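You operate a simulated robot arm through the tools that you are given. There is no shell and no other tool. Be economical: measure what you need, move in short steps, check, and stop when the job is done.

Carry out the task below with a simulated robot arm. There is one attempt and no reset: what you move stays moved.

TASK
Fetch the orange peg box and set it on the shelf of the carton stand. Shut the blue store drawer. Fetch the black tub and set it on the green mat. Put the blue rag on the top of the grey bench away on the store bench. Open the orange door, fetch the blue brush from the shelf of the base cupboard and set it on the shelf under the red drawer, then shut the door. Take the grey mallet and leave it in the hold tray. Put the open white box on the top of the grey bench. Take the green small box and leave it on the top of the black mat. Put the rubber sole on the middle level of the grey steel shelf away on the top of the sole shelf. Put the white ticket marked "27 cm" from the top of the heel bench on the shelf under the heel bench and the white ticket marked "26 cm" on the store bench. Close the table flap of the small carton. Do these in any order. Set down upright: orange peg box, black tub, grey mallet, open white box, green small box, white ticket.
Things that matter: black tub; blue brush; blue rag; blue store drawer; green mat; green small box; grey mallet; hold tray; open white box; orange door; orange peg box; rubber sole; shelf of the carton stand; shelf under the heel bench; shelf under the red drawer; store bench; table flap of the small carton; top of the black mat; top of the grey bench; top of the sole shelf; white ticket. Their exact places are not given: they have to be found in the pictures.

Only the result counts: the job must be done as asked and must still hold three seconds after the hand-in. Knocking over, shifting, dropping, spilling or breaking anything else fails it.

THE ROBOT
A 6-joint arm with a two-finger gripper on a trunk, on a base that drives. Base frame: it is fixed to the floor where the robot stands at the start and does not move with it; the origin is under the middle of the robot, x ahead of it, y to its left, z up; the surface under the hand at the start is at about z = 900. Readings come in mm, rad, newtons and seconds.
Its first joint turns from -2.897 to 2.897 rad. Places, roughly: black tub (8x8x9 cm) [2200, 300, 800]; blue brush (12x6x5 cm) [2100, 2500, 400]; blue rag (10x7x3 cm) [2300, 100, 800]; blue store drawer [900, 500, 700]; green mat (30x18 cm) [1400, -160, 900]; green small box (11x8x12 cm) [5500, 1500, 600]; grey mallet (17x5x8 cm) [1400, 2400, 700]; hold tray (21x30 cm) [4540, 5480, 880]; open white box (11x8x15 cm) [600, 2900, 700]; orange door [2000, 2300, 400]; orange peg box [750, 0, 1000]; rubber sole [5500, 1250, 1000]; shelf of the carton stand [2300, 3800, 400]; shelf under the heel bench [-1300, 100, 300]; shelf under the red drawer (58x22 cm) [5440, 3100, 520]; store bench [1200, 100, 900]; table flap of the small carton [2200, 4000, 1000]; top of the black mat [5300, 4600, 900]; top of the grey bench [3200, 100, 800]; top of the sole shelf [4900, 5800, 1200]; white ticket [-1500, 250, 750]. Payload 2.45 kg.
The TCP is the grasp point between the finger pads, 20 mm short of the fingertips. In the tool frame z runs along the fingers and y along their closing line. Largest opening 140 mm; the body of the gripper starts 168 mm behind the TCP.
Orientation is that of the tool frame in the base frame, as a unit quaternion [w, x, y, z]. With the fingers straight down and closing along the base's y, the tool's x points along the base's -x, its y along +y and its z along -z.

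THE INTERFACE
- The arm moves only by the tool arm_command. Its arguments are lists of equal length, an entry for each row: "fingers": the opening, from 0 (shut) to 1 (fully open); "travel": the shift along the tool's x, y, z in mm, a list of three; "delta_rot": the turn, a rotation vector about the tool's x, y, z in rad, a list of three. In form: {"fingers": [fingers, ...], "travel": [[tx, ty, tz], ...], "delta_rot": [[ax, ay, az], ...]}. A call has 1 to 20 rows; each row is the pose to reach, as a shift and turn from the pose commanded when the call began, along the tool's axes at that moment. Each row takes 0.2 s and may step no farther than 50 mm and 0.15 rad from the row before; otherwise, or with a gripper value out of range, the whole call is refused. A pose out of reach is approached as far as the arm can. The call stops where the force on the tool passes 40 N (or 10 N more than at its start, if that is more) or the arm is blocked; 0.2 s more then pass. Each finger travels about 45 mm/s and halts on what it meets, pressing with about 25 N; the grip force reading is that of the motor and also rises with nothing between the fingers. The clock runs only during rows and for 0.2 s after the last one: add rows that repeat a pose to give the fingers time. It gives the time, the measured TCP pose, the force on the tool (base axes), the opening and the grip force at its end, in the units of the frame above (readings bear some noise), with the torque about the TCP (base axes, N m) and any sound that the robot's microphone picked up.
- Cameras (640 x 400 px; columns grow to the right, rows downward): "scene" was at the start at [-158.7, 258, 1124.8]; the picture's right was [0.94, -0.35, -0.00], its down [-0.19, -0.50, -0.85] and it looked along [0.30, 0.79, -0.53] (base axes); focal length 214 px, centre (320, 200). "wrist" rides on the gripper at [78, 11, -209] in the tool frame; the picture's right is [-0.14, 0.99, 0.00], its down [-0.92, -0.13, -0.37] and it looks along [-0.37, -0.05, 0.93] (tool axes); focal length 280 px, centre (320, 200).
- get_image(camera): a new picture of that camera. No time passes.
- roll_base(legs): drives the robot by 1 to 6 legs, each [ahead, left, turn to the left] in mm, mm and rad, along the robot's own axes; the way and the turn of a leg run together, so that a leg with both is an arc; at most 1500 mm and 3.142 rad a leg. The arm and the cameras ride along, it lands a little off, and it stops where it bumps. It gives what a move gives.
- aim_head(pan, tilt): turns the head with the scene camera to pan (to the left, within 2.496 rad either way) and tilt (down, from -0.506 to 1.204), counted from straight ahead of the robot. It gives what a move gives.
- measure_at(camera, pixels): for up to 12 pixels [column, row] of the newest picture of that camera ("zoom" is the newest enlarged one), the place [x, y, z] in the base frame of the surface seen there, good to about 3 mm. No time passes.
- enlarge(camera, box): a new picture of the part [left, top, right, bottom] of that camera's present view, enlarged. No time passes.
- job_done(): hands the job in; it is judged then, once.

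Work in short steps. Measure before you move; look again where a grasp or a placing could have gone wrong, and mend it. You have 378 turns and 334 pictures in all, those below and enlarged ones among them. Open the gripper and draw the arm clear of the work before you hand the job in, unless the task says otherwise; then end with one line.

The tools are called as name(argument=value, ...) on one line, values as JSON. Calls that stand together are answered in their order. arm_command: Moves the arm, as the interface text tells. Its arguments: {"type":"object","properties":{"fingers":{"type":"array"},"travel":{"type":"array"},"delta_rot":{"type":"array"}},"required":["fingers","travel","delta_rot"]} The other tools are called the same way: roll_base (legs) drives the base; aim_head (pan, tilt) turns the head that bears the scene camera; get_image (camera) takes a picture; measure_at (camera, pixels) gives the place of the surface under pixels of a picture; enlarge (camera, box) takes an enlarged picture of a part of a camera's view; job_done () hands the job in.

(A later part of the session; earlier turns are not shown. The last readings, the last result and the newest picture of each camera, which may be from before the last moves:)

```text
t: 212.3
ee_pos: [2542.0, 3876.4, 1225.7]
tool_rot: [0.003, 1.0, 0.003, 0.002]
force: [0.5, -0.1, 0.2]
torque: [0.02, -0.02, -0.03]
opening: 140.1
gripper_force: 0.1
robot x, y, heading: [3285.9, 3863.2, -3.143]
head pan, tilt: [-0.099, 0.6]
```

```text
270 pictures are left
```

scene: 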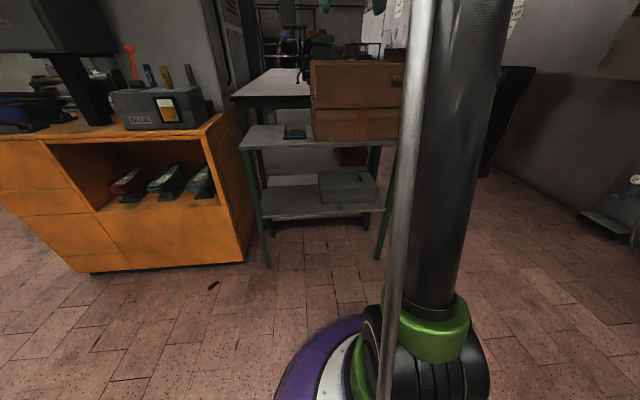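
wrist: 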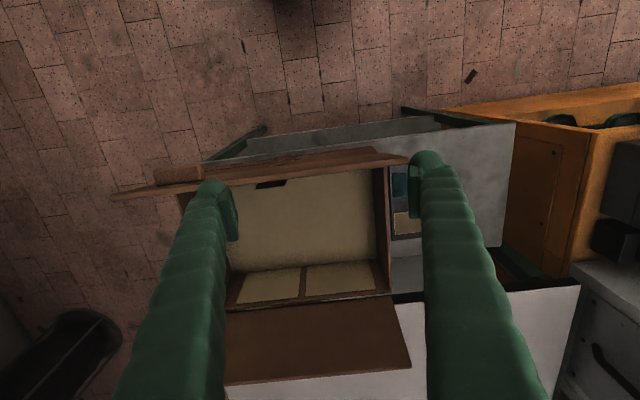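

Two flaps: one upright on the near side, one leaning out over the white table. I enlarge and measure.

enlarge(camera="wrist", box=[100, 120, 560, 400])

enlarge(camera="scene", box=[220, 30, 430, 280])

measure_at(camera="wrist", pixels=[[115, 195], [400, 155], [240, 172], [390, 170], [390, 285], [240, 300], [410, 365], [240, 383], [320, 340], [395, 300], [180, 175], [310, 220]])

```text
1.39 times, centred on (330, 260) of wrist
```

zoom: 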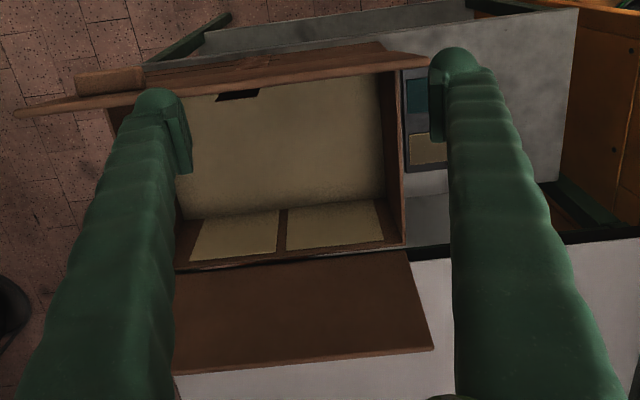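

```text
1.60 times, centred on (325, 155) of scene
```

zoom: 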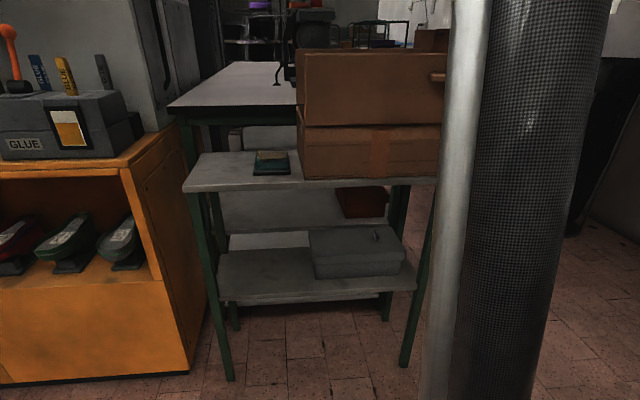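

```text
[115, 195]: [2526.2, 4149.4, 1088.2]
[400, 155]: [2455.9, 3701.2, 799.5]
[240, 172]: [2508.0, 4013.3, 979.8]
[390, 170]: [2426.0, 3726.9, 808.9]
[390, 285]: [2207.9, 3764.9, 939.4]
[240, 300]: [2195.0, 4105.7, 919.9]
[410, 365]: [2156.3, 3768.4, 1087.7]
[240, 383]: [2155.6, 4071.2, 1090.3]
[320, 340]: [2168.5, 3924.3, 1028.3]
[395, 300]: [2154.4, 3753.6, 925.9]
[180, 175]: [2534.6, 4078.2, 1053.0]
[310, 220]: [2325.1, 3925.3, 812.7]
```

Carton top is z≈935, table flap hinged at x≈2195 with free edge at (2156, z 1090), leaning out. I drive 390 mm ahead so the hand comes over and beyond the flap.

roll_base(legs=[[390, 0, 0]])

arm_command(fingers=[0.5, 0, 0, 0, 0, 0, 0], travel=[[-20, 0, 0], [-45, 0, 0], [-60, 0, 0], [-60, 0, 0], [-60, 0, 0], [-60, 0, 0], [-60, 0, 0]], delta_rot=[[0, 0, 0], [0, 0, 0], [0, 0, 0], [0, 0, 0], [0, 0, 0], [0, 0, 0], [0, 0, 0]])

get_image(camera="wrist")

```text
t: 214.8
ee_pos: [2144.9, 3883.6, 1226.9]
tool_rot: [0.003, 1.0, -0.001, 0.0]
force: [1.3, 0.0, -0.4]
torque: [-0.02, -0.02, 0.03]
opening: 139.9
gripper_force: 0.0
robot x, y, heading: [2889.5, 3863.7, 3.134]
head pan, tilt: [-0.099, 0.6]
```

```text
t: 216.3
ee_pos: [2083.8, 3883.3, 1227.4]
tool_rot: [0.003, 1.0, -0.001, 0.001]
force: [-0.3, 0.1, -0.2]
torque: [0.02, -0.03, 0.01]
opening: 0.3
gripper_force: 1.6
robot x, y, heading: [2888.5, 3863.2, 3.135]
head pan, tilt: [-0.099, 0.6]
```

```text
267 pictures are left
```

wrist: 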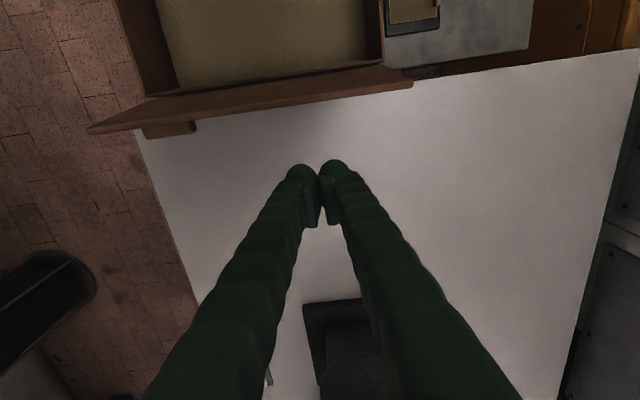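

I measure the flap's edge, tab and the dark object on the table.

measure_at(camera="wrist", pixels=[[250, 105], [405, 82], [105, 128], [170, 130], [250, 118], [350, 330], [340, 380], [230, 200], [250, 92], [330, 85]])

```text
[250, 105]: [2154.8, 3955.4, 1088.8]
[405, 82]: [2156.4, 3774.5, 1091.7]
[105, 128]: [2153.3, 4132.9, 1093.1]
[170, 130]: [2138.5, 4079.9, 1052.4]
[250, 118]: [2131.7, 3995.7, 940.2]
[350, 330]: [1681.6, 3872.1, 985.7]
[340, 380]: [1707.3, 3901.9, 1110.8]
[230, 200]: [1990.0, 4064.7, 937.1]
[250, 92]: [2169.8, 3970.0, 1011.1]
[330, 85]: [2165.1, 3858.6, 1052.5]
```

Flap y 3775–4133; I centre at y≈3950, go down behind it, then push toward +x.

arm_command(fingers=[0, 0, 0, 0, 0, 0], travel=[[0, -35, 20], [0, -67, 50], [0, -67, 90], [0, -67, 130], [0, -67, 165], [0, -67, 172]], delta_rot=[[0, 0, 0], [0, 0, 0], [0, 0, 0], [0, 0, 0], [0, 0, 0], [0, 0, 0]])

arm_command(fingers=[0, 0, 0, 0, 0, 0, 0, 0, 0, 0, 0], travel=[[20, 0, 0], [40, 0, 0], [60, 0, 0], [80, 0, 0], [100, 0, 0], [120, 0, 0], [140, 0, 0], [160, 0, 0], [180, 0, 0], [200, 0, 0], [215, 0, 0]], delta_rot=[[0, 0, 0], [0, 0, 0], [0, 0, 0], [0, 0, 0], [0, 0, 0], [0, 0, 0], [0, 0, 0], [0, 0, 0], [0, 0, 0], [0, 0, 0], [0, 0, 0]])

get_image(camera="wrist")

```text
t: 217.8
ee_pos: [2085.3, 3948.6, 1053.4]
tool_rot: [0.003, 1.0, 0.0, 0.001]
force: [0.3, 0.6, 0.3]
torque: [-0.04, 0.0, -0.01]
opening: 0.0
gripper_force: 25.4
robot x, y, heading: [2889.8, 3861.5, 3.142]
head pan, tilt: [-0.099, 0.6]
```

```text
t: 220.2
ee_pos: [2299.8, 3949.0, 1054.1]
tool_rot: [0.003, 1.0, -0.001, 0.001]
force: [0.1, -0.6, -0.8]
torque: [0.03, -0.06, 0.0]
opening: 0.1
gripper_force: 29.3
robot x, y, heading: [2888.6, 3865.4, 3.138]
head pan, tilt: [-0.099, 0.6]
```

```text
266 pictures are left
```

wrist: 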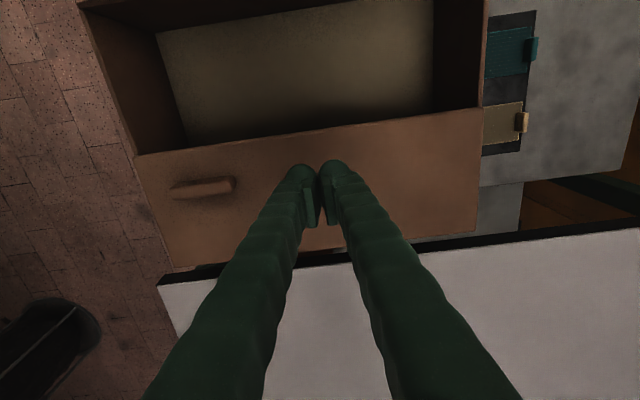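

The flap has fallen inward. I measure whether it lies flat.

measure_at(camera="wrist", pixels=[[150, 160], [470, 115], [180, 255], [465, 225], [260, 150], [260, 240], [200, 188], [400, 180], [350, 75], [125, 100]])

```text
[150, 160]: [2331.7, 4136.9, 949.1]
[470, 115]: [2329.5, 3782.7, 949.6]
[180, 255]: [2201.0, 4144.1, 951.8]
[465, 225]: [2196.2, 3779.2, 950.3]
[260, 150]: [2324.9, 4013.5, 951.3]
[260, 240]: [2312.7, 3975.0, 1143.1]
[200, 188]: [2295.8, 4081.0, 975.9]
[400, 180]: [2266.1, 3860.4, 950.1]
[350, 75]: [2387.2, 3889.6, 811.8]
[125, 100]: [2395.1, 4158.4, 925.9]
```

The flap lies flat at z≈950 over its whole area – closed. I raise the hand and look at the stand's shelf.

arm_command(fingers=[0, 0, 0, 0, 0], travel=[[0, 0, -40], [0, 0, -85], [0, 0, -130], [0, 0, -165], [0, 0, -170]], delta_rot=[[0, 0, 0], [0, 0, 0], [0, 0, 0], [0, 0, 0], [0, 0, 0]])

roll_base(legs=[[-400, 0, 0]])

aim_head(pan=0.15, tilt=0.65)

enlarge(camera="scene", box=[260, 60, 480, 250])

```text
t: 221.3
ee_pos: [2300.5, 3950.0, 1225.8]
tool_rot: [0.003, 1.0, -0.001, 0.002]
force: [0.1, -0.1, 0.5]
torque: [-0.01, -0.01, 0.03]
opening: 0.0
gripper_force: 29.8
robot x, y, heading: [2890.1, 3867.8, 3.137]
head pan, tilt: [-0.099, 0.6]
```

```text
t: 223.8
ee_pos: [2701.1, 3946.4, 1225.5]
tool_rot: [0.003, 1.0, 0.0, 0.0]
force: [0.9, 0.7, 0.3]
torque: [0.01, 0.02, -0.04]
opening: 0.0
gripper_force: 29.8
robot x, y, heading: [3288.6, 3861.2, 3.134]
head pan, tilt: [-0.099, 0.6]
```

```text
t: 224.6
ee_pos: [2702.0, 3946.7, 1225.4]
tool_rot: [0.003, 1.0, 0.0, 0.001]
force: [0.2, 0.0, -0.5]
torque: [-0.02, 0.04, 0.01]
opening: 0.0
gripper_force: 29.1
robot x, y, heading: [3290.8, 3863.5, 3.129]
head pan, tilt: [0.15, 0.649]
```

```text
2.11 times, centred on (370, 155) of scene
```

zoom: 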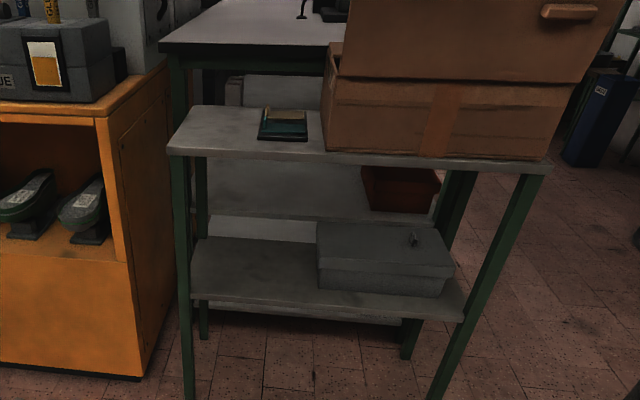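

I measure the shelf's free part.

measure_at(camera="zoom", pixels=[[250, 295], [250, 270], [250, 240], [195, 290], [315, 285], [320, 230], [190, 380], [540, 165], [320, 290], [185, 150], [205, 240], [460, 300]])

```text
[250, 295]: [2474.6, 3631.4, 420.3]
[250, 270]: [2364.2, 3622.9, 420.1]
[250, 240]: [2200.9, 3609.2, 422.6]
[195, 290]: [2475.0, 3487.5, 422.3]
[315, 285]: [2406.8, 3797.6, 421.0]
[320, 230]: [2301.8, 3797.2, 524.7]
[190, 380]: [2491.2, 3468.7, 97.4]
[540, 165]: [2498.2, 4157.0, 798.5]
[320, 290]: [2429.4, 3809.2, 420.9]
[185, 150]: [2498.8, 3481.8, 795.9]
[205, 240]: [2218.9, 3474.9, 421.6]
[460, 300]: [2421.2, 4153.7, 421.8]
```

Free shelf part: x 2200–2480, y 3480–3795, z 421. Now fetch the peg box: drive back to the store bench, approaching from +y at heading ≈−1.70 to match the box's yaw.

roll_base(legs=[[0, 1500, 0], [0, 1000, 0], [1500, 0, 0], [910, 0, 0], [0, 0, 1.45]])

aim_head(pan=0.0, tilt=0.6)

get_image(camera="scene")

```text
t: 251.8
ee_pos: [754.7, 697.8, 1225.1]
tool_rot: [0.001, 0.736, 0.677, 0.002]
force: [0.6, 0.4, -0.1]
torque: [0.01, 0.01, 0.02]
opening: 0.1
gripper_force: 29.6
robot x, y, heading: [886.7, 1276.9, -1.659]
head pan, tilt: [0.15, 0.649]
```

```text
t: 252.4
ee_pos: [755.2, 698.3, 1225.8]
tool_rot: [0.001, 0.736, 0.677, 0.003]
force: [-0.3, -0.5, 0.1]
torque: [-0.02, 0.01, 0.03]
opening: 0.0
gripper_force: 29.3
robot x, y, heading: [890.2, 1275.7, -1.654]
head pan, tilt: [0.0, 0.6]
```

```text
264 pictures are left
```

scene: 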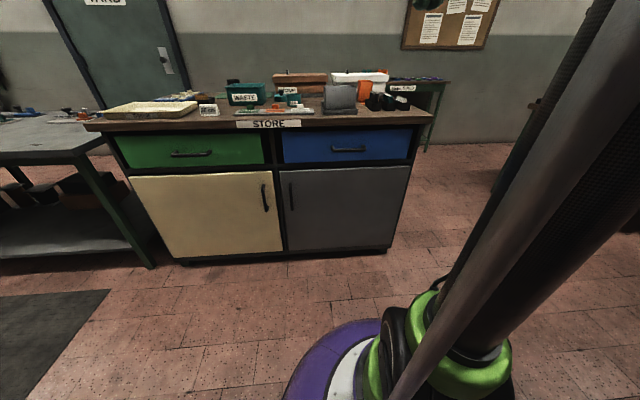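

Turn slightly and drive 475 mm ahead; the hand stays at z 1225, above all items.

roll_base(legs=[[0, 0, -0.045], [470, 0, 0]])

get_image(camera="wrist")

```text
t: 255.6
ee_pos: [674.2, 240.9, 1226.0]
tool_rot: [0.002, 0.748, 0.664, 0.003]
force: [-0.4, -0.3, -0.1]
torque: [-0.01, -0.02, 0.0]
opening: 0.0
gripper_force: 30.0
robot x, y, heading: [826.1, 819.2, -1.694]
head pan, tilt: [0.0, 0.6]
```

```text
263 pictures are left
```

wrist: 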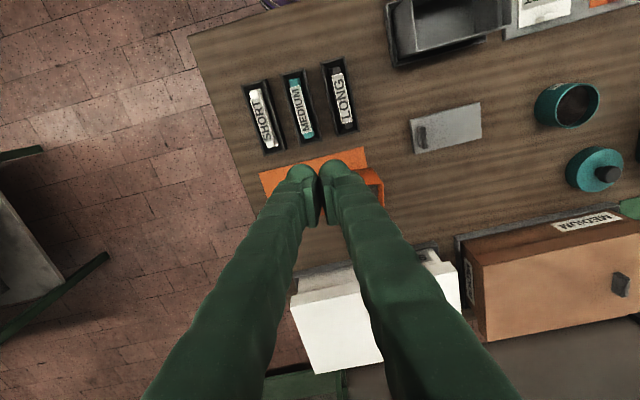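

I tilt 0.7 rad and hover above the peg box with the fingers opened to ~100 mm.

arm_command(fingers=[0.4, 0.72, 0.72, 0.72, 0.72, 0.72, 0.72], travel=[[-25, 10, 20], [-50, 20, 40], [-75, 30, 60], [-100, 40, 80], [-120, 50, 100], [-133, 58, 116], [-133, 58, 116]], delta_rot=[[0, -0.14, 0], [0, -0.28, 0], [0, -0.42, 0], [0, -0.56, 0], [0, -0.7, 0], [0, -0.7, 0], [0, -0.7, 0]])

get_image(camera="wrist")

```text
t: 257.2
ee_pos: [716.7, 101.8, 1109.7]
tool_rot: [0.229, 0.704, 0.623, -0.255]
force: [-0.2, -0.6, -0.1]
torque: [0.0, 0.04, -0.02]
opening: 101.0
gripper_force: 0.0
robot x, y, heading: [829.5, 818.1, -1.693]
head pan, tilt: [0.0, 0.6]
```

```text
262 pictures are left
```

wrist: 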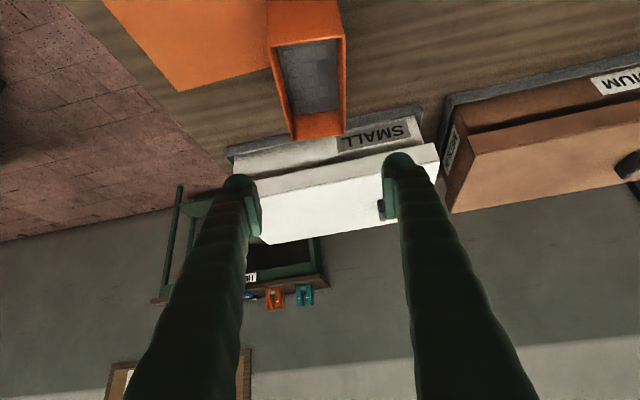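

The peg box is at (310,75). I measure its rim to align precisely.

measure_at(camera="wrist", pixels=[[274, 50], [291, 132], [343, 42], [345, 128], [281, 92], [345, 85], [318, 137], [310, 80], [310, 25]])

```text
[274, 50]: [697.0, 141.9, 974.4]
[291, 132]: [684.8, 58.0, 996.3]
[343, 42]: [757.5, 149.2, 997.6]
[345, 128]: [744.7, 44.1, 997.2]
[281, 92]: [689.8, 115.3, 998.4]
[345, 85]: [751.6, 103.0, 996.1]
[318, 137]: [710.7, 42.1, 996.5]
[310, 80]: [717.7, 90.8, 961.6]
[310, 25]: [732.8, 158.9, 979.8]
```

Box centre ≈(720,100). Descend to z≈955 and grip.

arm_command(fingers=[0.72, 0.72, 0.72, 0.72, 0.5, 0, 0, 0, 0], travel=[[29, 3, 34], [58, 3, 68], [84, 3, 100], [100, 3, 118.6], [100, 3, 118.6], [100, 3, 118.6], [100, 3, 118.6], [100, 3, 118.6], [100, 3, 118.6]], delta_rot=[[0, 0, 0], [0, 0, 0], [0, 0, 0], [0, 0, 0], [0, 0, 0], [0, 0, 0], [0, 0, 0], [0, 0, 0], [0, 0, 0]])

get_image(camera="wrist")

```text
t: 259.2
ee_pos: [719.3, 100.1, 956.8]
tool_rot: [0.229, 0.704, 0.623, -0.255]
force: [-1.1, -0.4, 0.3]
torque: [-0.02, -0.02, 0.0]
opening: 68.4
gripper_force: 25.1
robot x, y, heading: [825.4, 815.2, -1.694]
head pan, tilt: [0.0, 0.6]
```

```text
261 pictures are left
```

wrist: 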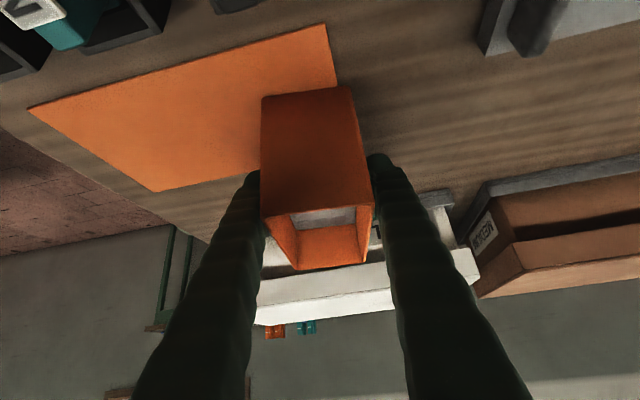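

Held (68 mm). Lift, then drive the long way round to the carton stand, ending facing −x.

arm_command(fingers=[0, 0, 0, 0, 0, 0], travel=[[-10, 0, -12], [-35, 0, -42], [-62, 0, -74], [-90, 0, -107], [-115, 0, -137], [-138, 0, -164]], delta_rot=[[0, 0, 0], [0, 0, 0], [0, 0, 0], [0, 0, 0], [0, 0, 0], [0, 0, 0]])

roll_base(legs=[[-500, 0, 0], [0, 0, -1.45], [-1500, 0, 0], [-950, 0, 0], [0, -1500, 0], [0, -850, 0]])

get_image(camera="wrist")

```text
t: 260.6
ee_pos: [716.4, 103.9, 1170.6]
tool_rot: [0.229, 0.704, 0.623, -0.254]
force: [-0.3, 0.5, -2.7]
torque: [0.05, 0.0, -0.02]
opening: 68.5
gripper_force: 25.3
robot x, y, heading: [827.2, 815.7, -1.692]
head pan, tilt: [0.0, 0.6]
```

```text
t: 289.9
ee_pos: [2532.4, 3741.0, 1168.7]
tool_rot: [0.009, 0.94, 0.017, -0.342]
force: [0.7, 0.4, -1.9]
torque: [0.01, -0.05, 0.01]
opening: 68.4
gripper_force: 24.7
robot x, y, heading: [3248.9, 3743.2, -3.108]
head pan, tilt: [0.0, 0.6]
```

```text
260 pictures are left
```

wrist: 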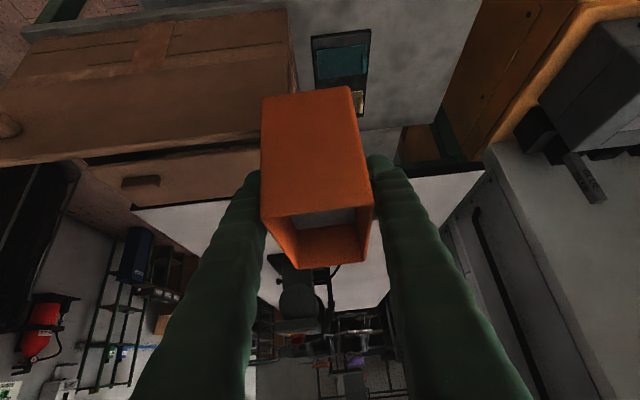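

I move back 230 mm, left 105 mm and straighten the heading.

roll_base(legs=[[-230, 105, -0.034]])

arm_command(fingers=[0, 0, 0, 0, 0, 0, 0, 0, 0, 0, 0, 0, 0, 0], travel=[[23, 0, 39], [46, 0, 78], [69, 0, 117], [92, 0, 156], [115, 0, 195], [138, 0, 234], [161, 0, 273], [184, 0, 312], [207, 0, 351], [230, 0, 390], [253, 0, 429], [276, 0, 468], [299, 0, 507], [319, 0, 541]], delta_rot=[[0, 0, 0], [0, 0, 0], [0, 0, 0], [0, 0, 0], [0, 0, 0], [0, 0, 0], [0, 0, 0], [0, 0, 0], [0, 0, 0], [0, 0, 0], [0, 0, 0], [0, 0, 0], [0, 0, 0], [0, 0, 0]])

aim_head(pan=0.15, tilt=0.6)

get_image(camera="scene")

```text
t: 291.8
ee_pos: [2769.0, 3663.8, 1168.4]
tool_rot: [0.003, 0.94, 0.002, -0.342]
force: [-0.1, -1.1, -2.3]
torque: [-0.01, -0.01, 0.01]
opening: 68.4
gripper_force: 24.6
robot x, y, heading: [3490.8, 3645.0, -3.136]
head pan, tilt: [0.0, 0.6]
```

```text
t: 294.8
ee_pos: [2666.3, 3659.2, 549.0]
tool_rot: [0.004, 0.939, 0.002, -0.343]
force: [0.6, 0.0, -2.0]
torque: [-0.04, 0.01, -0.02]
opening: 68.6
gripper_force: 24.5
robot x, y, heading: [3489.8, 3645.3, -3.138]
head pan, tilt: [0.0, 0.6]
```

```text
t: 295.4
ee_pos: [2665.2, 3658.4, 550.4]
tool_rot: [0.003, 0.94, 0.003, -0.342]
force: [-0.2, -0.9, -2.1]
torque: [0.01, 0.0, 0.02]
opening: 68.5
gripper_force: 24.7
robot x, y, heading: [3488.6, 3639.7, -3.14]
head pan, tilt: [0.15, 0.6]
```

```text
259 pictures are left
```

scene: 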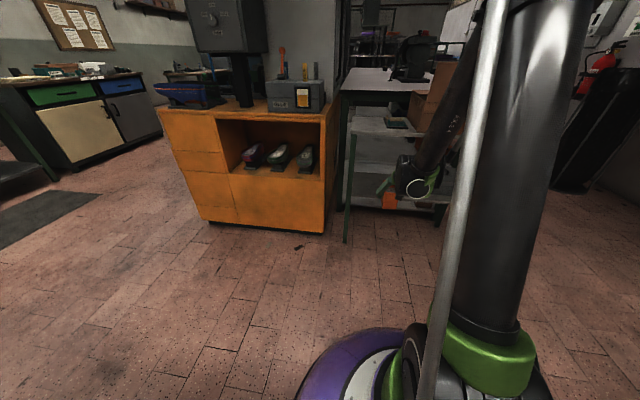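

Box bottom is ~493. I lower 50 mm more for clearance under the top board, then drive in 258 mm.

arm_command(fingers=[0, 0, 0], travel=[[15, 0, 18], [30, 0, 36], [33, 0, 39]], delta_rot=[[0, 0, 0], [0, 0, 0], [0, 0, 0]])

roll_base(legs=[[258, 0, 0]])

get_image(camera="wrist")

get_image(camera="scene")

```text
t: 296.2
ee_pos: [2666.9, 3660.4, 499.4]
tool_rot: [0.004, 0.94, 0.003, -0.342]
force: [-0.5, 0.0, -1.8]
torque: [0.01, 0.01, 0.02]
opening: 68.7
gripper_force: 25.6
robot x, y, heading: [3486.6, 3645.7, -3.137]
head pan, tilt: [0.15, 0.6]
```

```text
t: 298.1
ee_pos: [2410.4, 3654.4, 499.1]
tool_rot: [0.003, 0.94, 0.003, -0.342]
force: [-0.5, 0.3, -2.4]
torque: [0.01, -0.01, -0.01]
opening: 68.7
gripper_force: 24.8
robot x, y, heading: [3236.4, 3641.8, -3.136]
head pan, tilt: [0.15, 0.6]
```

```text
258 pictures are left
```

wrist: 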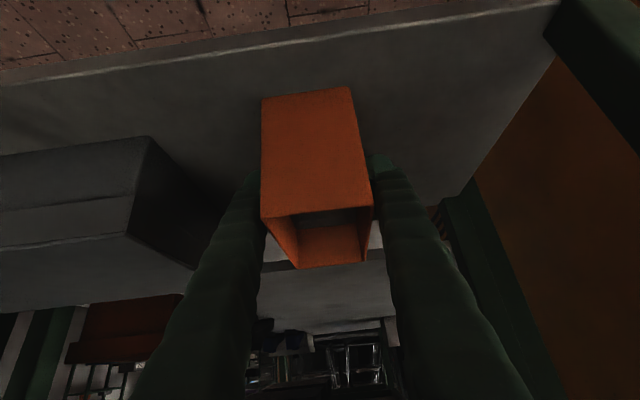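

```text
257 pictures are left
```

scene: 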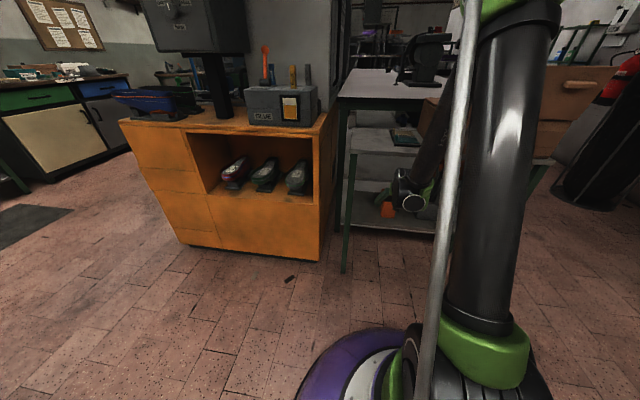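

Over the shelf. Lower 20 mm to touch.

arm_command(fingers=[0, 0, 0], travel=[[7, 0, 8], [11, 0, 13], [13.5, 0, 16]], delta_rot=[[0, 0, 0], [0, 0, 0], [0, 0, 0]])

```text
t: 298.9
ee_pos: [2409.3, 3655.5, 475.9]
tool_rot: [0.004, 0.94, 0.004, -0.342]
force: [0.8, 0.3, -3.0]
torque: [-0.01, -0.02, 0.02]
opening: 68.4
gripper_force: 24.8
robot x, y, heading: [3230.8, 3643.5, -3.138]
head pan, tilt: [0.15, 0.6]
```

No contact yet; a few millimetres more.

arm_command(fingers=[0, 0, 0, 0], travel=[[1.5, 0, 1.8], [3, 0, 3.6], [4.5, 0, 5.4], [4.5, 0, 5.4]], delta_rot=[[0, 0, 0], [0, 0, 0], [0, 0, 0], [0, 0, 0]])

```text
t: 299.9
ee_pos: [2410.0, 3654.4, 471.5]
tool_rot: [0.004, 0.94, 0.003, -0.342]
force: [-1.1, 3.6, 29.3]
torque: [-0.01, -0.45, 0.01]
opening: 68.8
gripper_force: 24.6
robot x, y, heading: [3235.0, 3644.2, -3.134]
head pan, tilt: [0.15, 0.6]
```

Contact (29 N up). I open the fingers and back out along the tool axis.

arm_command(fingers=[0.6, 0.75, 0.8, 0.8, 0.8], travel=[[-1, 0, -1.5], [-1, 0, -1.5], [-1, 0, -1.5], [0, 0, -20], [0, 0, -45]], delta_rot=[[0, 0, 0], [0, 0, 0], [0, 0, 0], [0, 0, 0], [0, 0, 0]])

get_image(camera="wrist")

```text
t: 301.1
ee_pos: [2437.0, 3654.2, 505.9]
tool_rot: [0.004, 0.94, 0.004, -0.342]
force: [0.2, 0.0, 0.4]
torque: [0.03, 0.0, 0.01]
opening: 111.9
gripper_force: 0.0
robot x, y, heading: [3233.9, 3641.2, -3.135]
head pan, tilt: [0.15, 0.6]
```

```text
256 pictures are left
```

wrist: 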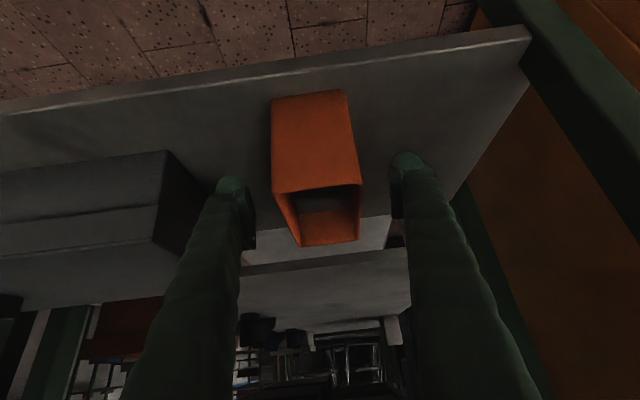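

The peg box stands on the shelf. I back off, then straighten and raise the arm.

roll_base(legs=[[-330, 0, 0]])

arm_command(fingers=[0.8, 0.8, 0.8, 0.8, 0.8, 0.8, 0.8, 0.8, 0.8, 0.8, 0.8, 0.8, 0.8, 0.8], travel=[[-25.6, 0, -39.2], [-51, 0, -78], [-77, 0, -118], [-102, 0, -157], [-128, 0, -196], [-154, 0, -235], [-179, 0, -274], [-205, 0, -314], [-230, 0, -353], [-256, 0, -392], [-282, 0, -431], [-307, 0, -470], [-333, 0, -510], [-358, 0, -549]], delta_rot=[[0, 0, 0], [0, 0, 0], [0, 0.07, 0], [0, 0.14, 0], [0, 0.21, 0], [0, 0.28, 0], [0, 0.35, 0], [0, 0.42, 0], [0, 0.49, 0], [0, 0.56, 0], [0, 0.63, 0], [0, 0.7, 0], [0, 0.7, 0], [0, 0.7, 0]])

enlarge(camera="scene", box=[300, 60, 460, 250])

```text
t: 303.3
ee_pos: [2773.8, 3657.8, 505.4]
tool_rot: [0.004, 0.939, 0.003, -0.343]
force: [-0.3, -0.7, 0.3]
torque: [0.0, 0.02, -0.02]
opening: 112.0
gripper_force: 0.0
robot x, y, heading: [3565.0, 3645.7, -3.138]
head pan, tilt: [0.15, 0.6]
```

```text
t: 306.3
ee_pos: [2851.7, 3662.4, 1158.0]
tool_rot: [0.003, 1.0, 0.004, 0.002]
force: [0.5, -0.7, -0.1]
torque: [0.01, -0.02, 0.02]
opening: 111.8
gripper_force: 0.0
robot x, y, heading: [3567.2, 3642.3, -3.135]
head pan, tilt: [0.15, 0.6]
```

```text
2.11 times, centred on (380, 155) of scene
```

zoom: 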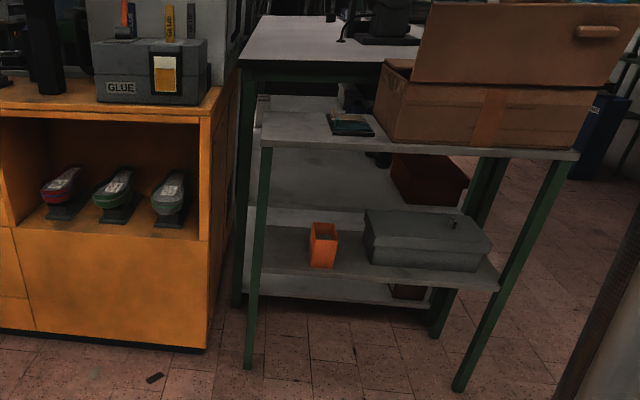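

The peg box is fine. Next the orange door: I drive round to the machine's front, facing +y.

roll_base(legs=[[270, 0, 0], [0, 0, 1.57], [1500, 0, 0], [830, 0, 0], [0, 0, 3.14], [0, 1200, 0]])

aim_head(pan=0.1, tilt=0.5)

get_image(camera="scene")

```text
t: 336.1
ee_pos: [2161.1, 2097.8, 1157.8]
tool_rot: [-0.002, -0.685, 0.729, 0.002]
force: [-0.9, -0.2, -0.1]
torque: [0.01, -0.02, -0.02]
opening: 112.0
gripper_force: 0.0
robot x, y, heading: [2093.1, 1387.1, 1.506]
head pan, tilt: [0.15, 0.6]
```

```text
t: 336.7
ee_pos: [2162.3, 2097.5, 1156.4]
tool_rot: [-0.002, -0.685, 0.728, 0.001]
force: [-0.2, -0.6, 0.3]
torque: [0.03, -0.01, 0.0]
opening: 112.0
gripper_force: 0.1
robot x, y, heading: [2091.1, 1382.9, 1.508]
head pan, tilt: [0.099, 0.499]
```

```text
254 pictures are left
```

scene: 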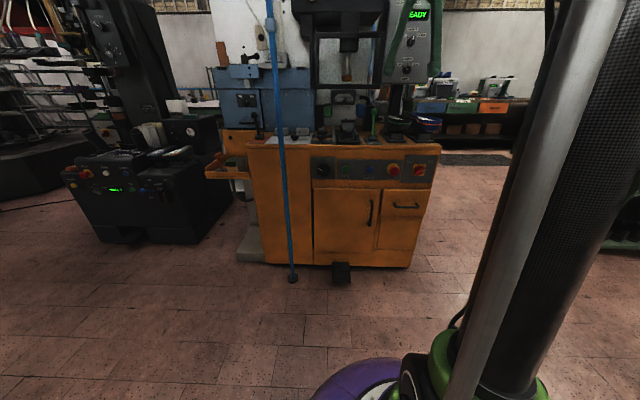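

I enlarge and measure the door with its handle at (372,212).

enlarge(camera="scene", box=[240, 130, 450, 290])

measure_at(camera="zoom", pixels=[[397, 215], [405, 250], [400, 280], [300, 250], [230, 260], [420, 240], [320, 365], [500, 228], [240, 180], [410, 365], [120, 250], [160, 455]])

```text
2.50 times, centred on (345, 210) of scene
```

zoom: 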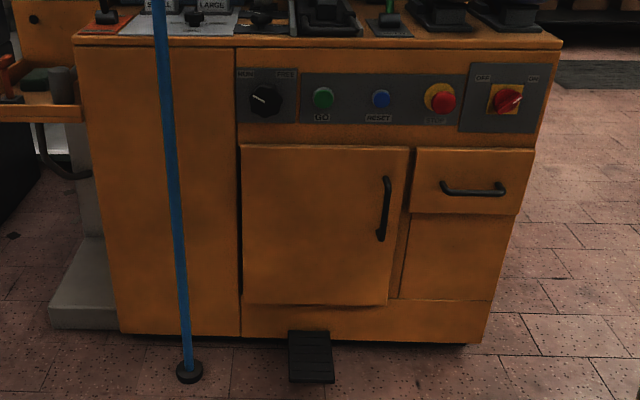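

```text
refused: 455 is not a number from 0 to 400
```

measure_at(camera="zoom", pixels=[[386, 180], [386, 210], [380, 237], [300, 250], [246, 150], [405, 155], [386, 300], [248, 298], [310, 340], [185, 370], [310, 380], [392, 212]])

```text
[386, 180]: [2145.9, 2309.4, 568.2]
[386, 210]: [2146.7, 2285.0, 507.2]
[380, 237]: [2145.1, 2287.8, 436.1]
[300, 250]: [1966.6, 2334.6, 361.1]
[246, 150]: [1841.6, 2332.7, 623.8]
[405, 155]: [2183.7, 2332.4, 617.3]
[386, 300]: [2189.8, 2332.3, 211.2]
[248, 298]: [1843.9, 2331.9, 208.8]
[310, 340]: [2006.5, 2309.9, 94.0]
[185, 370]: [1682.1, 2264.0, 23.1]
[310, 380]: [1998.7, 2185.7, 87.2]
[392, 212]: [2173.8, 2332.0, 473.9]
```

Door: x 1842–2190, z 209–624, hinged left; handle bar at x≈2146, y≈2286, z 436–568. I square the base up, then bring the tool horizontal in front of the handle.

roll_base(legs=[[-45, 0, 0.062]])

arm_command(fingers=[0.8, 0.6, 0.6, 0.6, 0.6, 0.6, 0.6, 0.6, 0.6, 0.6, 0.6, 0.6, 0.6, 0.6, 0.6, 0.6], travel=[[-9, 0, 41], [-18, 0, 82], [-27, 0, 122], [-36, 0, 163], [-45, 0, 204], [-54, 0, 244], [-63, 0, 285], [-72, 0, 326], [-81, 0, 366], [-90, 0, 407], [-98, 0, 448], [-107, 0, 488], [-116, 0, 529], [-125, 0, 570], [-134, 0, 610], [-143, 0, 651]], delta_rot=[[0, 0, 0], [0, -0.11, 0], [0, -0.22, 0], [0, -0.33, 0], [0, -0.44, 0], [0, -0.55, 0], [0, -0.66, 0], [0, -0.77, 0], [0, -0.88, 0], [0, -0.99, 0], [0, -1.1, 0], [0, -1.21, 0], [0, -1.32, 0], [0, -1.43, 0], [0, -1.52, 0], [0, -1.57, 0]])

get_image(camera="wrist")

get_image(camera="scene")

```text
t: 337.6
ee_pos: [2115.6, 2054.7, 1158.5]
tool_rot: [0.002, 0.708, -0.706, -0.001]
force: [0.3, 0.3, -0.1]
torque: [-0.01, -0.02, -0.01]
opening: 112.0
gripper_force: 0.0
robot x, y, heading: [2093.0, 1340.1, 1.567]
head pan, tilt: [0.099, 0.499]
```

```text
t: 341.0
ee_pos: [2112.9, 2304.9, 639.3]
tool_rot: [-0.498, 0.503, -0.502, -0.496]
force: [-0.1, 0.1, 0.2]
torque: [-0.04, 0.01, 0.0]
opening: 84.0
gripper_force: 0.1
out of reach, approached as far as the arm can: row 13, 14, 15, 16
robot x, y, heading: [2089.9, 1339.4, 1.567]
head pan, tilt: [0.099, 0.499]
```

```text
252 pictures are left
```

wrist: 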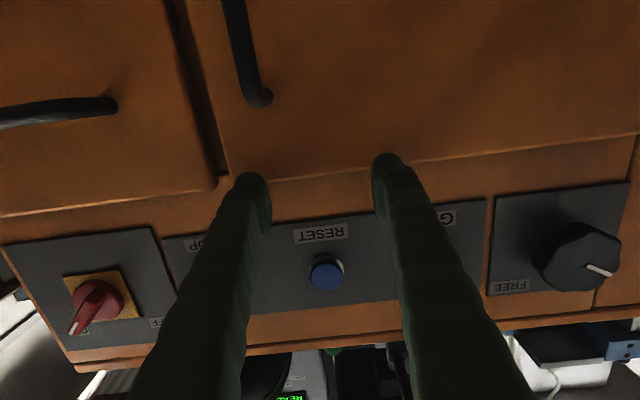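

```text
251 pictures are left
```

scene: 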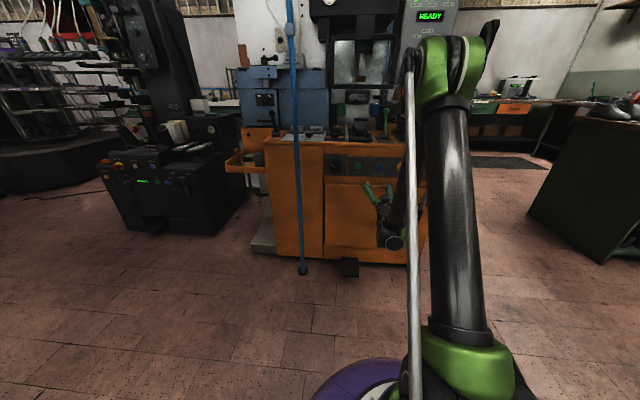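

The fully horizontal pose is out of reach here and the tips came near the panel. I back the base off 150 mm and use a tilt of ~1 rad instead.

roll_base(legs=[[-150, 0, 0]])

arm_command(fingers=[0.6, 0.6, 0.6, 0.6, 0.6, 0.6], travel=[[0, 0, 0], [0, 0, 0], [0, 0, 0], [0, 0, 0], [30, 0, 0], [60, 0, 0]], delta_rot=[[0, 0.14, 0], [0, 0.28, 0], [0, 0.42, 0], [0, 0.57, 0], [0, 0.57, 0], [0, 0.57, 0]])

```text
t: 342.4
ee_pos: [2109.9, 2153.3, 638.0]
tool_rot: [0.495, -0.502, 0.503, 0.5]
force: [0.1, -0.1, 0.5]
torque: [-0.01, 0.01, 0.01]
opening: 84.1
gripper_force: 0.1
robot x, y, heading: [2090.3, 1184.4, 1.574]
head pan, tilt: [0.099, 0.499]
```

```text
t: 343.8
ee_pos: [2111.2, 2152.9, 579.1]
tool_rot: [-0.333, 0.622, -0.622, -0.338]
force: [-0.3, -0.6, -0.1]
torque: [0.01, -0.02, 0.04]
opening: 84.2
gripper_force: 0.0
out of reach, approached as far as the arm can: row 1
robot x, y, heading: [2090.3, 1184.2, 1.566]
head pan, tilt: [0.099, 0.499]
```

Tilt ~1.0 rad attained. I line up with the bar in x and lower to z≈500.

arm_command(fingers=[0.6, 0.6, 0.6], travel=[[25, -15, 16], [48, -30, 31], [66, -35, 43]], delta_rot=[[0, 0, 0], [0, 0, 0], [0, 0, 0]])

get_image(camera="wrist")

```text
t: 344.6
ee_pos: [2145.0, 2153.6, 499.3]
tool_rot: [0.333, -0.623, 0.623, 0.338]
force: [0.1, -0.4, 0.3]
torque: [0.01, 0.01, 0.02]
opening: 84.1
gripper_force: 0.2
robot x, y, heading: [2094.2, 1184.8, 1.57]
head pan, tilt: [0.099, 0.499]
```

```text
250 pictures are left
```

wrist: 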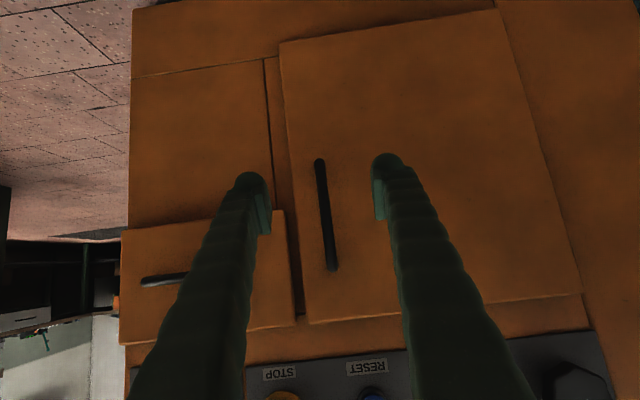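

The bar (325,215) lies between the fingers. I measure it and drive ahead 125 mm.

measure_at(camera="wrist", pixels=[[319, 165], [324, 205], [329, 250], [331, 268], [345, 205]])

roll_base(legs=[[120, 0, 0]])

get_image(camera="wrist")

```text
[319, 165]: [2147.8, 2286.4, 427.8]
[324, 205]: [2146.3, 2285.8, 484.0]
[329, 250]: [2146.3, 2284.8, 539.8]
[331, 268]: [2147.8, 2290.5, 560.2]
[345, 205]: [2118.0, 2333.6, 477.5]
```

```text
t: 345.8
ee_pos: [2145.0, 2273.2, 498.9]
tool_rot: [-0.333, 0.623, -0.622, -0.338]
force: [0.3, 0.4, -1.0]
torque: [0.0, 0.0, 0.03]
opening: 84.1
gripper_force: 0.2
robot x, y, heading: [2090.6, 1308.1, 1.575]
head pan, tilt: [0.099, 0.499]
```

```text
249 pictures are left
```

wrist: 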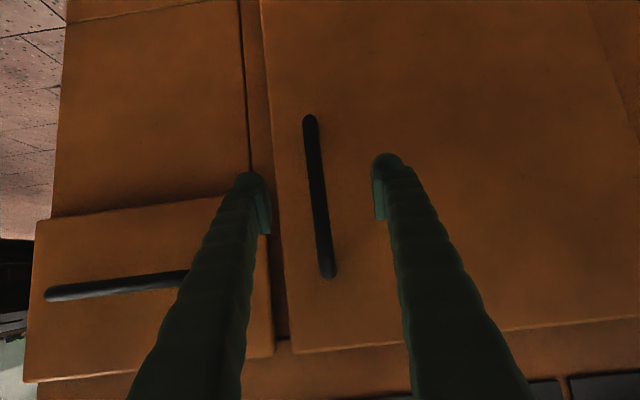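

TCP y 2273; I go 15 mm further and close on the bar.

arm_command(fingers=[0.6, 0.4, 0.2, 0, 0, 0, 0, 0], travel=[[-8, 0, 12.6], [-8, 0, 12.6], [-8, 0, 12.6], [-8, 0, 12.6], [-8, 0, 12.6], [-8, 0, 12.6], [-8, 0, 12.6], [-8, 0, 12.6]], delta_rot=[[0, 0, 0], [0, 0, 0], [0, 0, 0], [0, 0, 0], [0, 0, 0], [0, 0, 0], [0, 0, 0], [0, 0, 0]])

get_image(camera="wrist")

```text
t: 347.6
ee_pos: [2147.3, 2287.6, 498.2]
tool_rot: [0.333, -0.622, 0.623, 0.338]
force: [17.6, -3.5, -2.2]
torque: [-0.04, -0.19, -0.11]
opening: 12.9
gripper_force: 39.3
robot x, y, heading: [2092.4, 1302.4, 1.57]
head pan, tilt: [0.099, 0.499]
```

```text
248 pictures are left
```

wrist: 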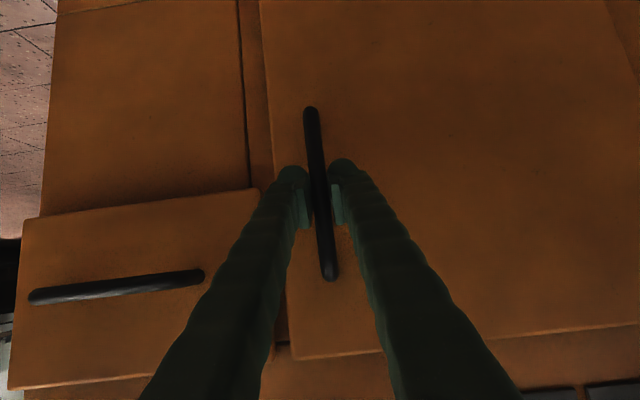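

Bar gripped (12.9 mm). I pull it open along the arc about the hinge, turning the hand with the door, to ~0.5 rad.

arm_command(fingers=[0, 0, 0, 0, 0, 0, 0, 0], travel=[[10.6, 3.8, -16.6], [21.1, 8.8, -32.9], [31.4, 15.1, -48.9], [41.5, 22.6, -64.6], [51.2, 31.3, -79.8], [60.7, 41.2, -94.5], [69.7, 52.1, -108.6], [78.4, 64.2, -122.1]], delta_rot=[[0.055, 0, 0.035], [0.109, 0, 0.07], [0.164, 0, 0.105], [0.219, 0, 0.14], [0.273, 0, 0.176], [0.328, 0, 0.211], [0.383, 0, 0.246], [0.437, 0, 0.281]])

get_image(camera="wrist")

get_image(camera="scene")

```text
t: 349.4
ee_pos: [2078.3, 2143.6, 500.1]
tool_rot: [0.409, -0.444, 0.761, 0.24]
force: [-23.2, 18.5, -25.5]
torque: [-0.22, 0.36, 0.15]
opening: 12.4
gripper_force: 39.4
robot x, y, heading: [2094.6, 1303.7, 1.569]
head pan, tilt: [0.099, 0.499]
```

```text
247 pictures are left
```

wrist: 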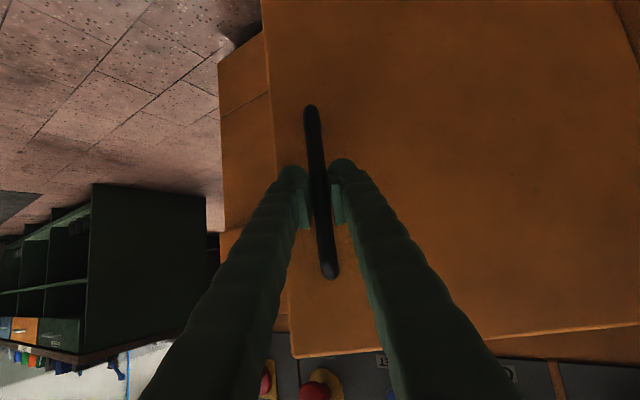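

```text
246 pictures are left
```

scene: 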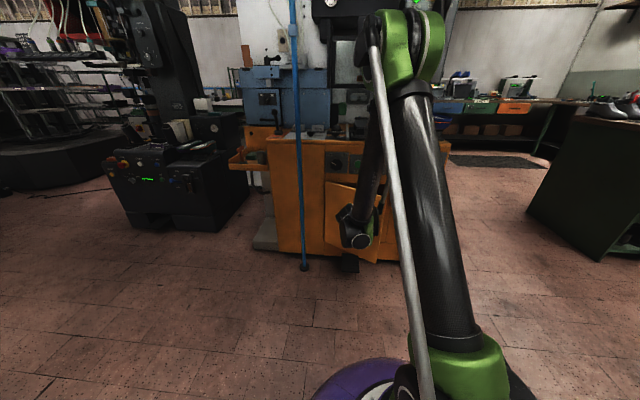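

The door follows well (0.52 rad). I continue by rolling the base in an arc about the hinge (rigid rotation −0.4 rad).

roll_base(legs=[[-101, 413, -0.4]])

get_image(camera="wrist")

```text
t: 350.4
ee_pos: [2071.3, 2135.8, 499.4]
tool_rot: [0.412, -0.432, 0.767, 0.234]
force: [1.0, -0.2, -7.2]
torque: [-0.1, 0.06, 0.0]
opening: 12.8
gripper_force: 39.6
robot x, y, heading: [2063.9, 1297.1, 1.543]
head pan, tilt: [0.099, 0.499]
stopped in leg 1: the force on the tool passed its limit at 50 N (the readings are from after the stop); the commanded pose is now the measured one
```

```text
245 pictures are left
```

wrist: 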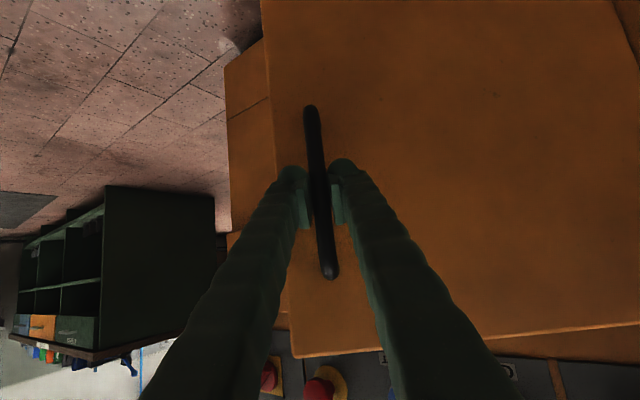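

The base arc met too much force. I release, withdraw and turn the hand straight again; then I'll push the door wide from inside.

arm_command(fingers=[0.3, 0.5, 0.5, 0.5, 0.5, 0.5, 0.5, 0.5], travel=[[0, 0, 0], [0, 0, 0], [0, 0, -40], [0, 0, -85], [0, 0, -100], [0, 0, -100], [0, 0, -100], [0, 0, -100]], delta_rot=[[0, 0, 0], [0, 0, 0], [0, 0, 0], [0, 0, 0], [-0.118, 0, -0.076], [-0.235, 0, -0.151], [-0.353, 0, -0.227], [-0.445, 0, -0.286]])

get_image(camera="scene")

```text
t: 352.2
ee_pos: [2028.0, 2072.6, 569.5]
tool_rot: [0.335, -0.617, 0.627, 0.337]
force: [-0.2, -0.4, -1.1]
torque: [-0.04, 0.0, -0.05]
opening: 69.8
gripper_force: 0.0
out of reach, approached as far as the arm can: row 6, 7, 8
robot x, y, heading: [2059.1, 1296.1, 1.538]
head pan, tilt: [0.099, 0.499]
```

```text
244 pictures are left
```

scene: 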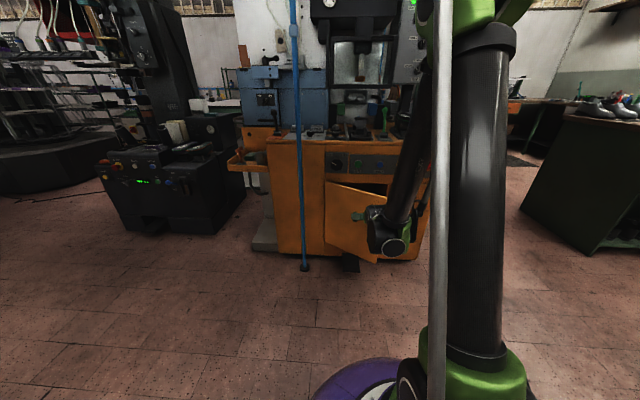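

Hand is free. I straighten the tool to point down and raise it to z≈800.

arm_command(fingers=[0.3, 0, 0, 0, 0, 0, 0, 0], travel=[[-32, 0, -20], [-65, 0, -41], [-97, 0, -62], [-130, 0, -83], [-162, 0, -104], [-193, 0, -124], [-193, 0, -124], [-193, 0, -124]], delta_rot=[[0, 0, 0], [0, 0.14, 0], [0, 0.28, 0], [0, 0.42, 0], [0, 0.56, 0], [0, 0.7, 0], [0, 0.84, 0], [0, 0.98, 0]])

get_image(camera="wrist")

```text
t: 354.0
ee_pos: [2029.1, 2073.1, 798.7]
tool_rot: [0.001, -0.703, 0.711, 0.006]
force: [-0.4, 0.4, 0.6]
torque: [0.05, -0.01, 0.01]
opening: 0.0
gripper_force: 25.0
robot x, y, heading: [2059.4, 1301.8, 1.54]
head pan, tilt: [0.099, 0.499]
```

```text
243 pictures are left
```

wrist: 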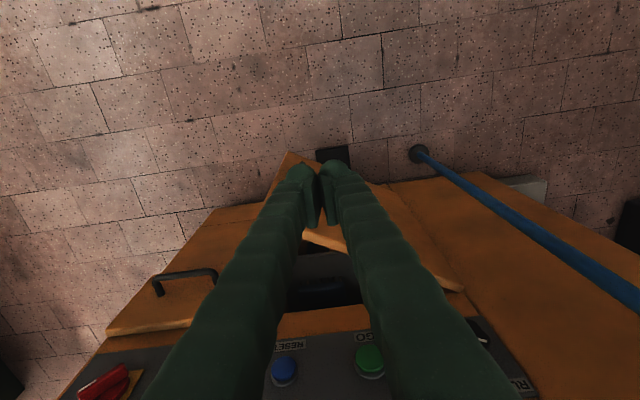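

I measure the door's top edge, the buttons and the gap.

measure_at(camera="wrist", pixels=[[307, 235], [335, 243], [460, 288], [285, 160], [284, 372], [370, 362], [100, 385], [270, 255], [200, 275], [420, 160], [560, 260], [275, 320]])

```text
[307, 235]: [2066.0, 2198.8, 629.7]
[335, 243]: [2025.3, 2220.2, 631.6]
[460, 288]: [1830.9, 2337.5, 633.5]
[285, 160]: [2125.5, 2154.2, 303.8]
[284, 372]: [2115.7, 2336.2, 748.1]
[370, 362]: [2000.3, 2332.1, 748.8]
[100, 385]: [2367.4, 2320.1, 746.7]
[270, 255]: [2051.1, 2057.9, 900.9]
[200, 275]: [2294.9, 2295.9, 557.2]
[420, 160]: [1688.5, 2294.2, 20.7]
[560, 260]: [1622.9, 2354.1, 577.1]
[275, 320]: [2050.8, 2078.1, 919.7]
```

Door edge is at ≈(2131,2150), gap behind it is ample. I go over it to (2110,2258) and down behind the door.

arm_command(fingers=[0, 0, 0, 0, 0, 0, 0, 0, 0, 0], travel=[[-37, -16, 0], [-74, -32, 0], [-111, -48, 0], [-148, -64, 0], [-183, -81, 0], [-183, -81, 42], [-183, -81, 84], [-183, -81, 126], [-183, -81, 168], [-183, -81, 205]], delta_rot=[[0, 0, 0], [0, 0, 0], [0, 0, 0], [0, 0, 0], [0, 0, 0], [0, 0, 0], [0, 0, 0], [0, 0, 0], [0, 0, 0], [0, 0, 0]])

get_image(camera="wrist")

```text
t: 356.2
ee_pos: [2114.0, 2257.4, 597.7]
tool_rot: [0.001, -0.703, 0.712, 0.007]
force: [0.4, -0.1, -0.1]
torque: [0.01, 0.01, -0.03]
opening: 0.0
gripper_force: 24.7
robot x, y, heading: [2061.4, 1297.4, 1.544]
head pan, tilt: [0.099, 0.499]
```

```text
242 pictures are left
```

wrist: 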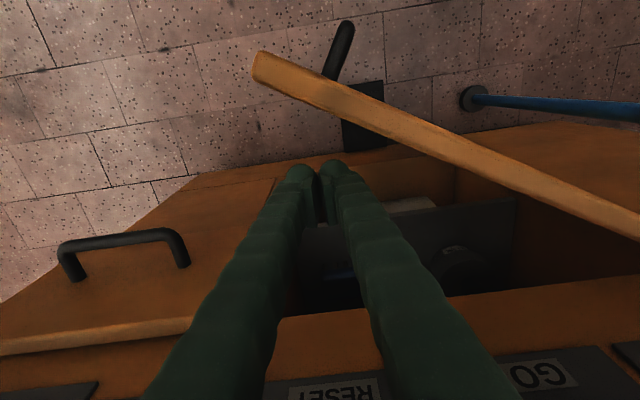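

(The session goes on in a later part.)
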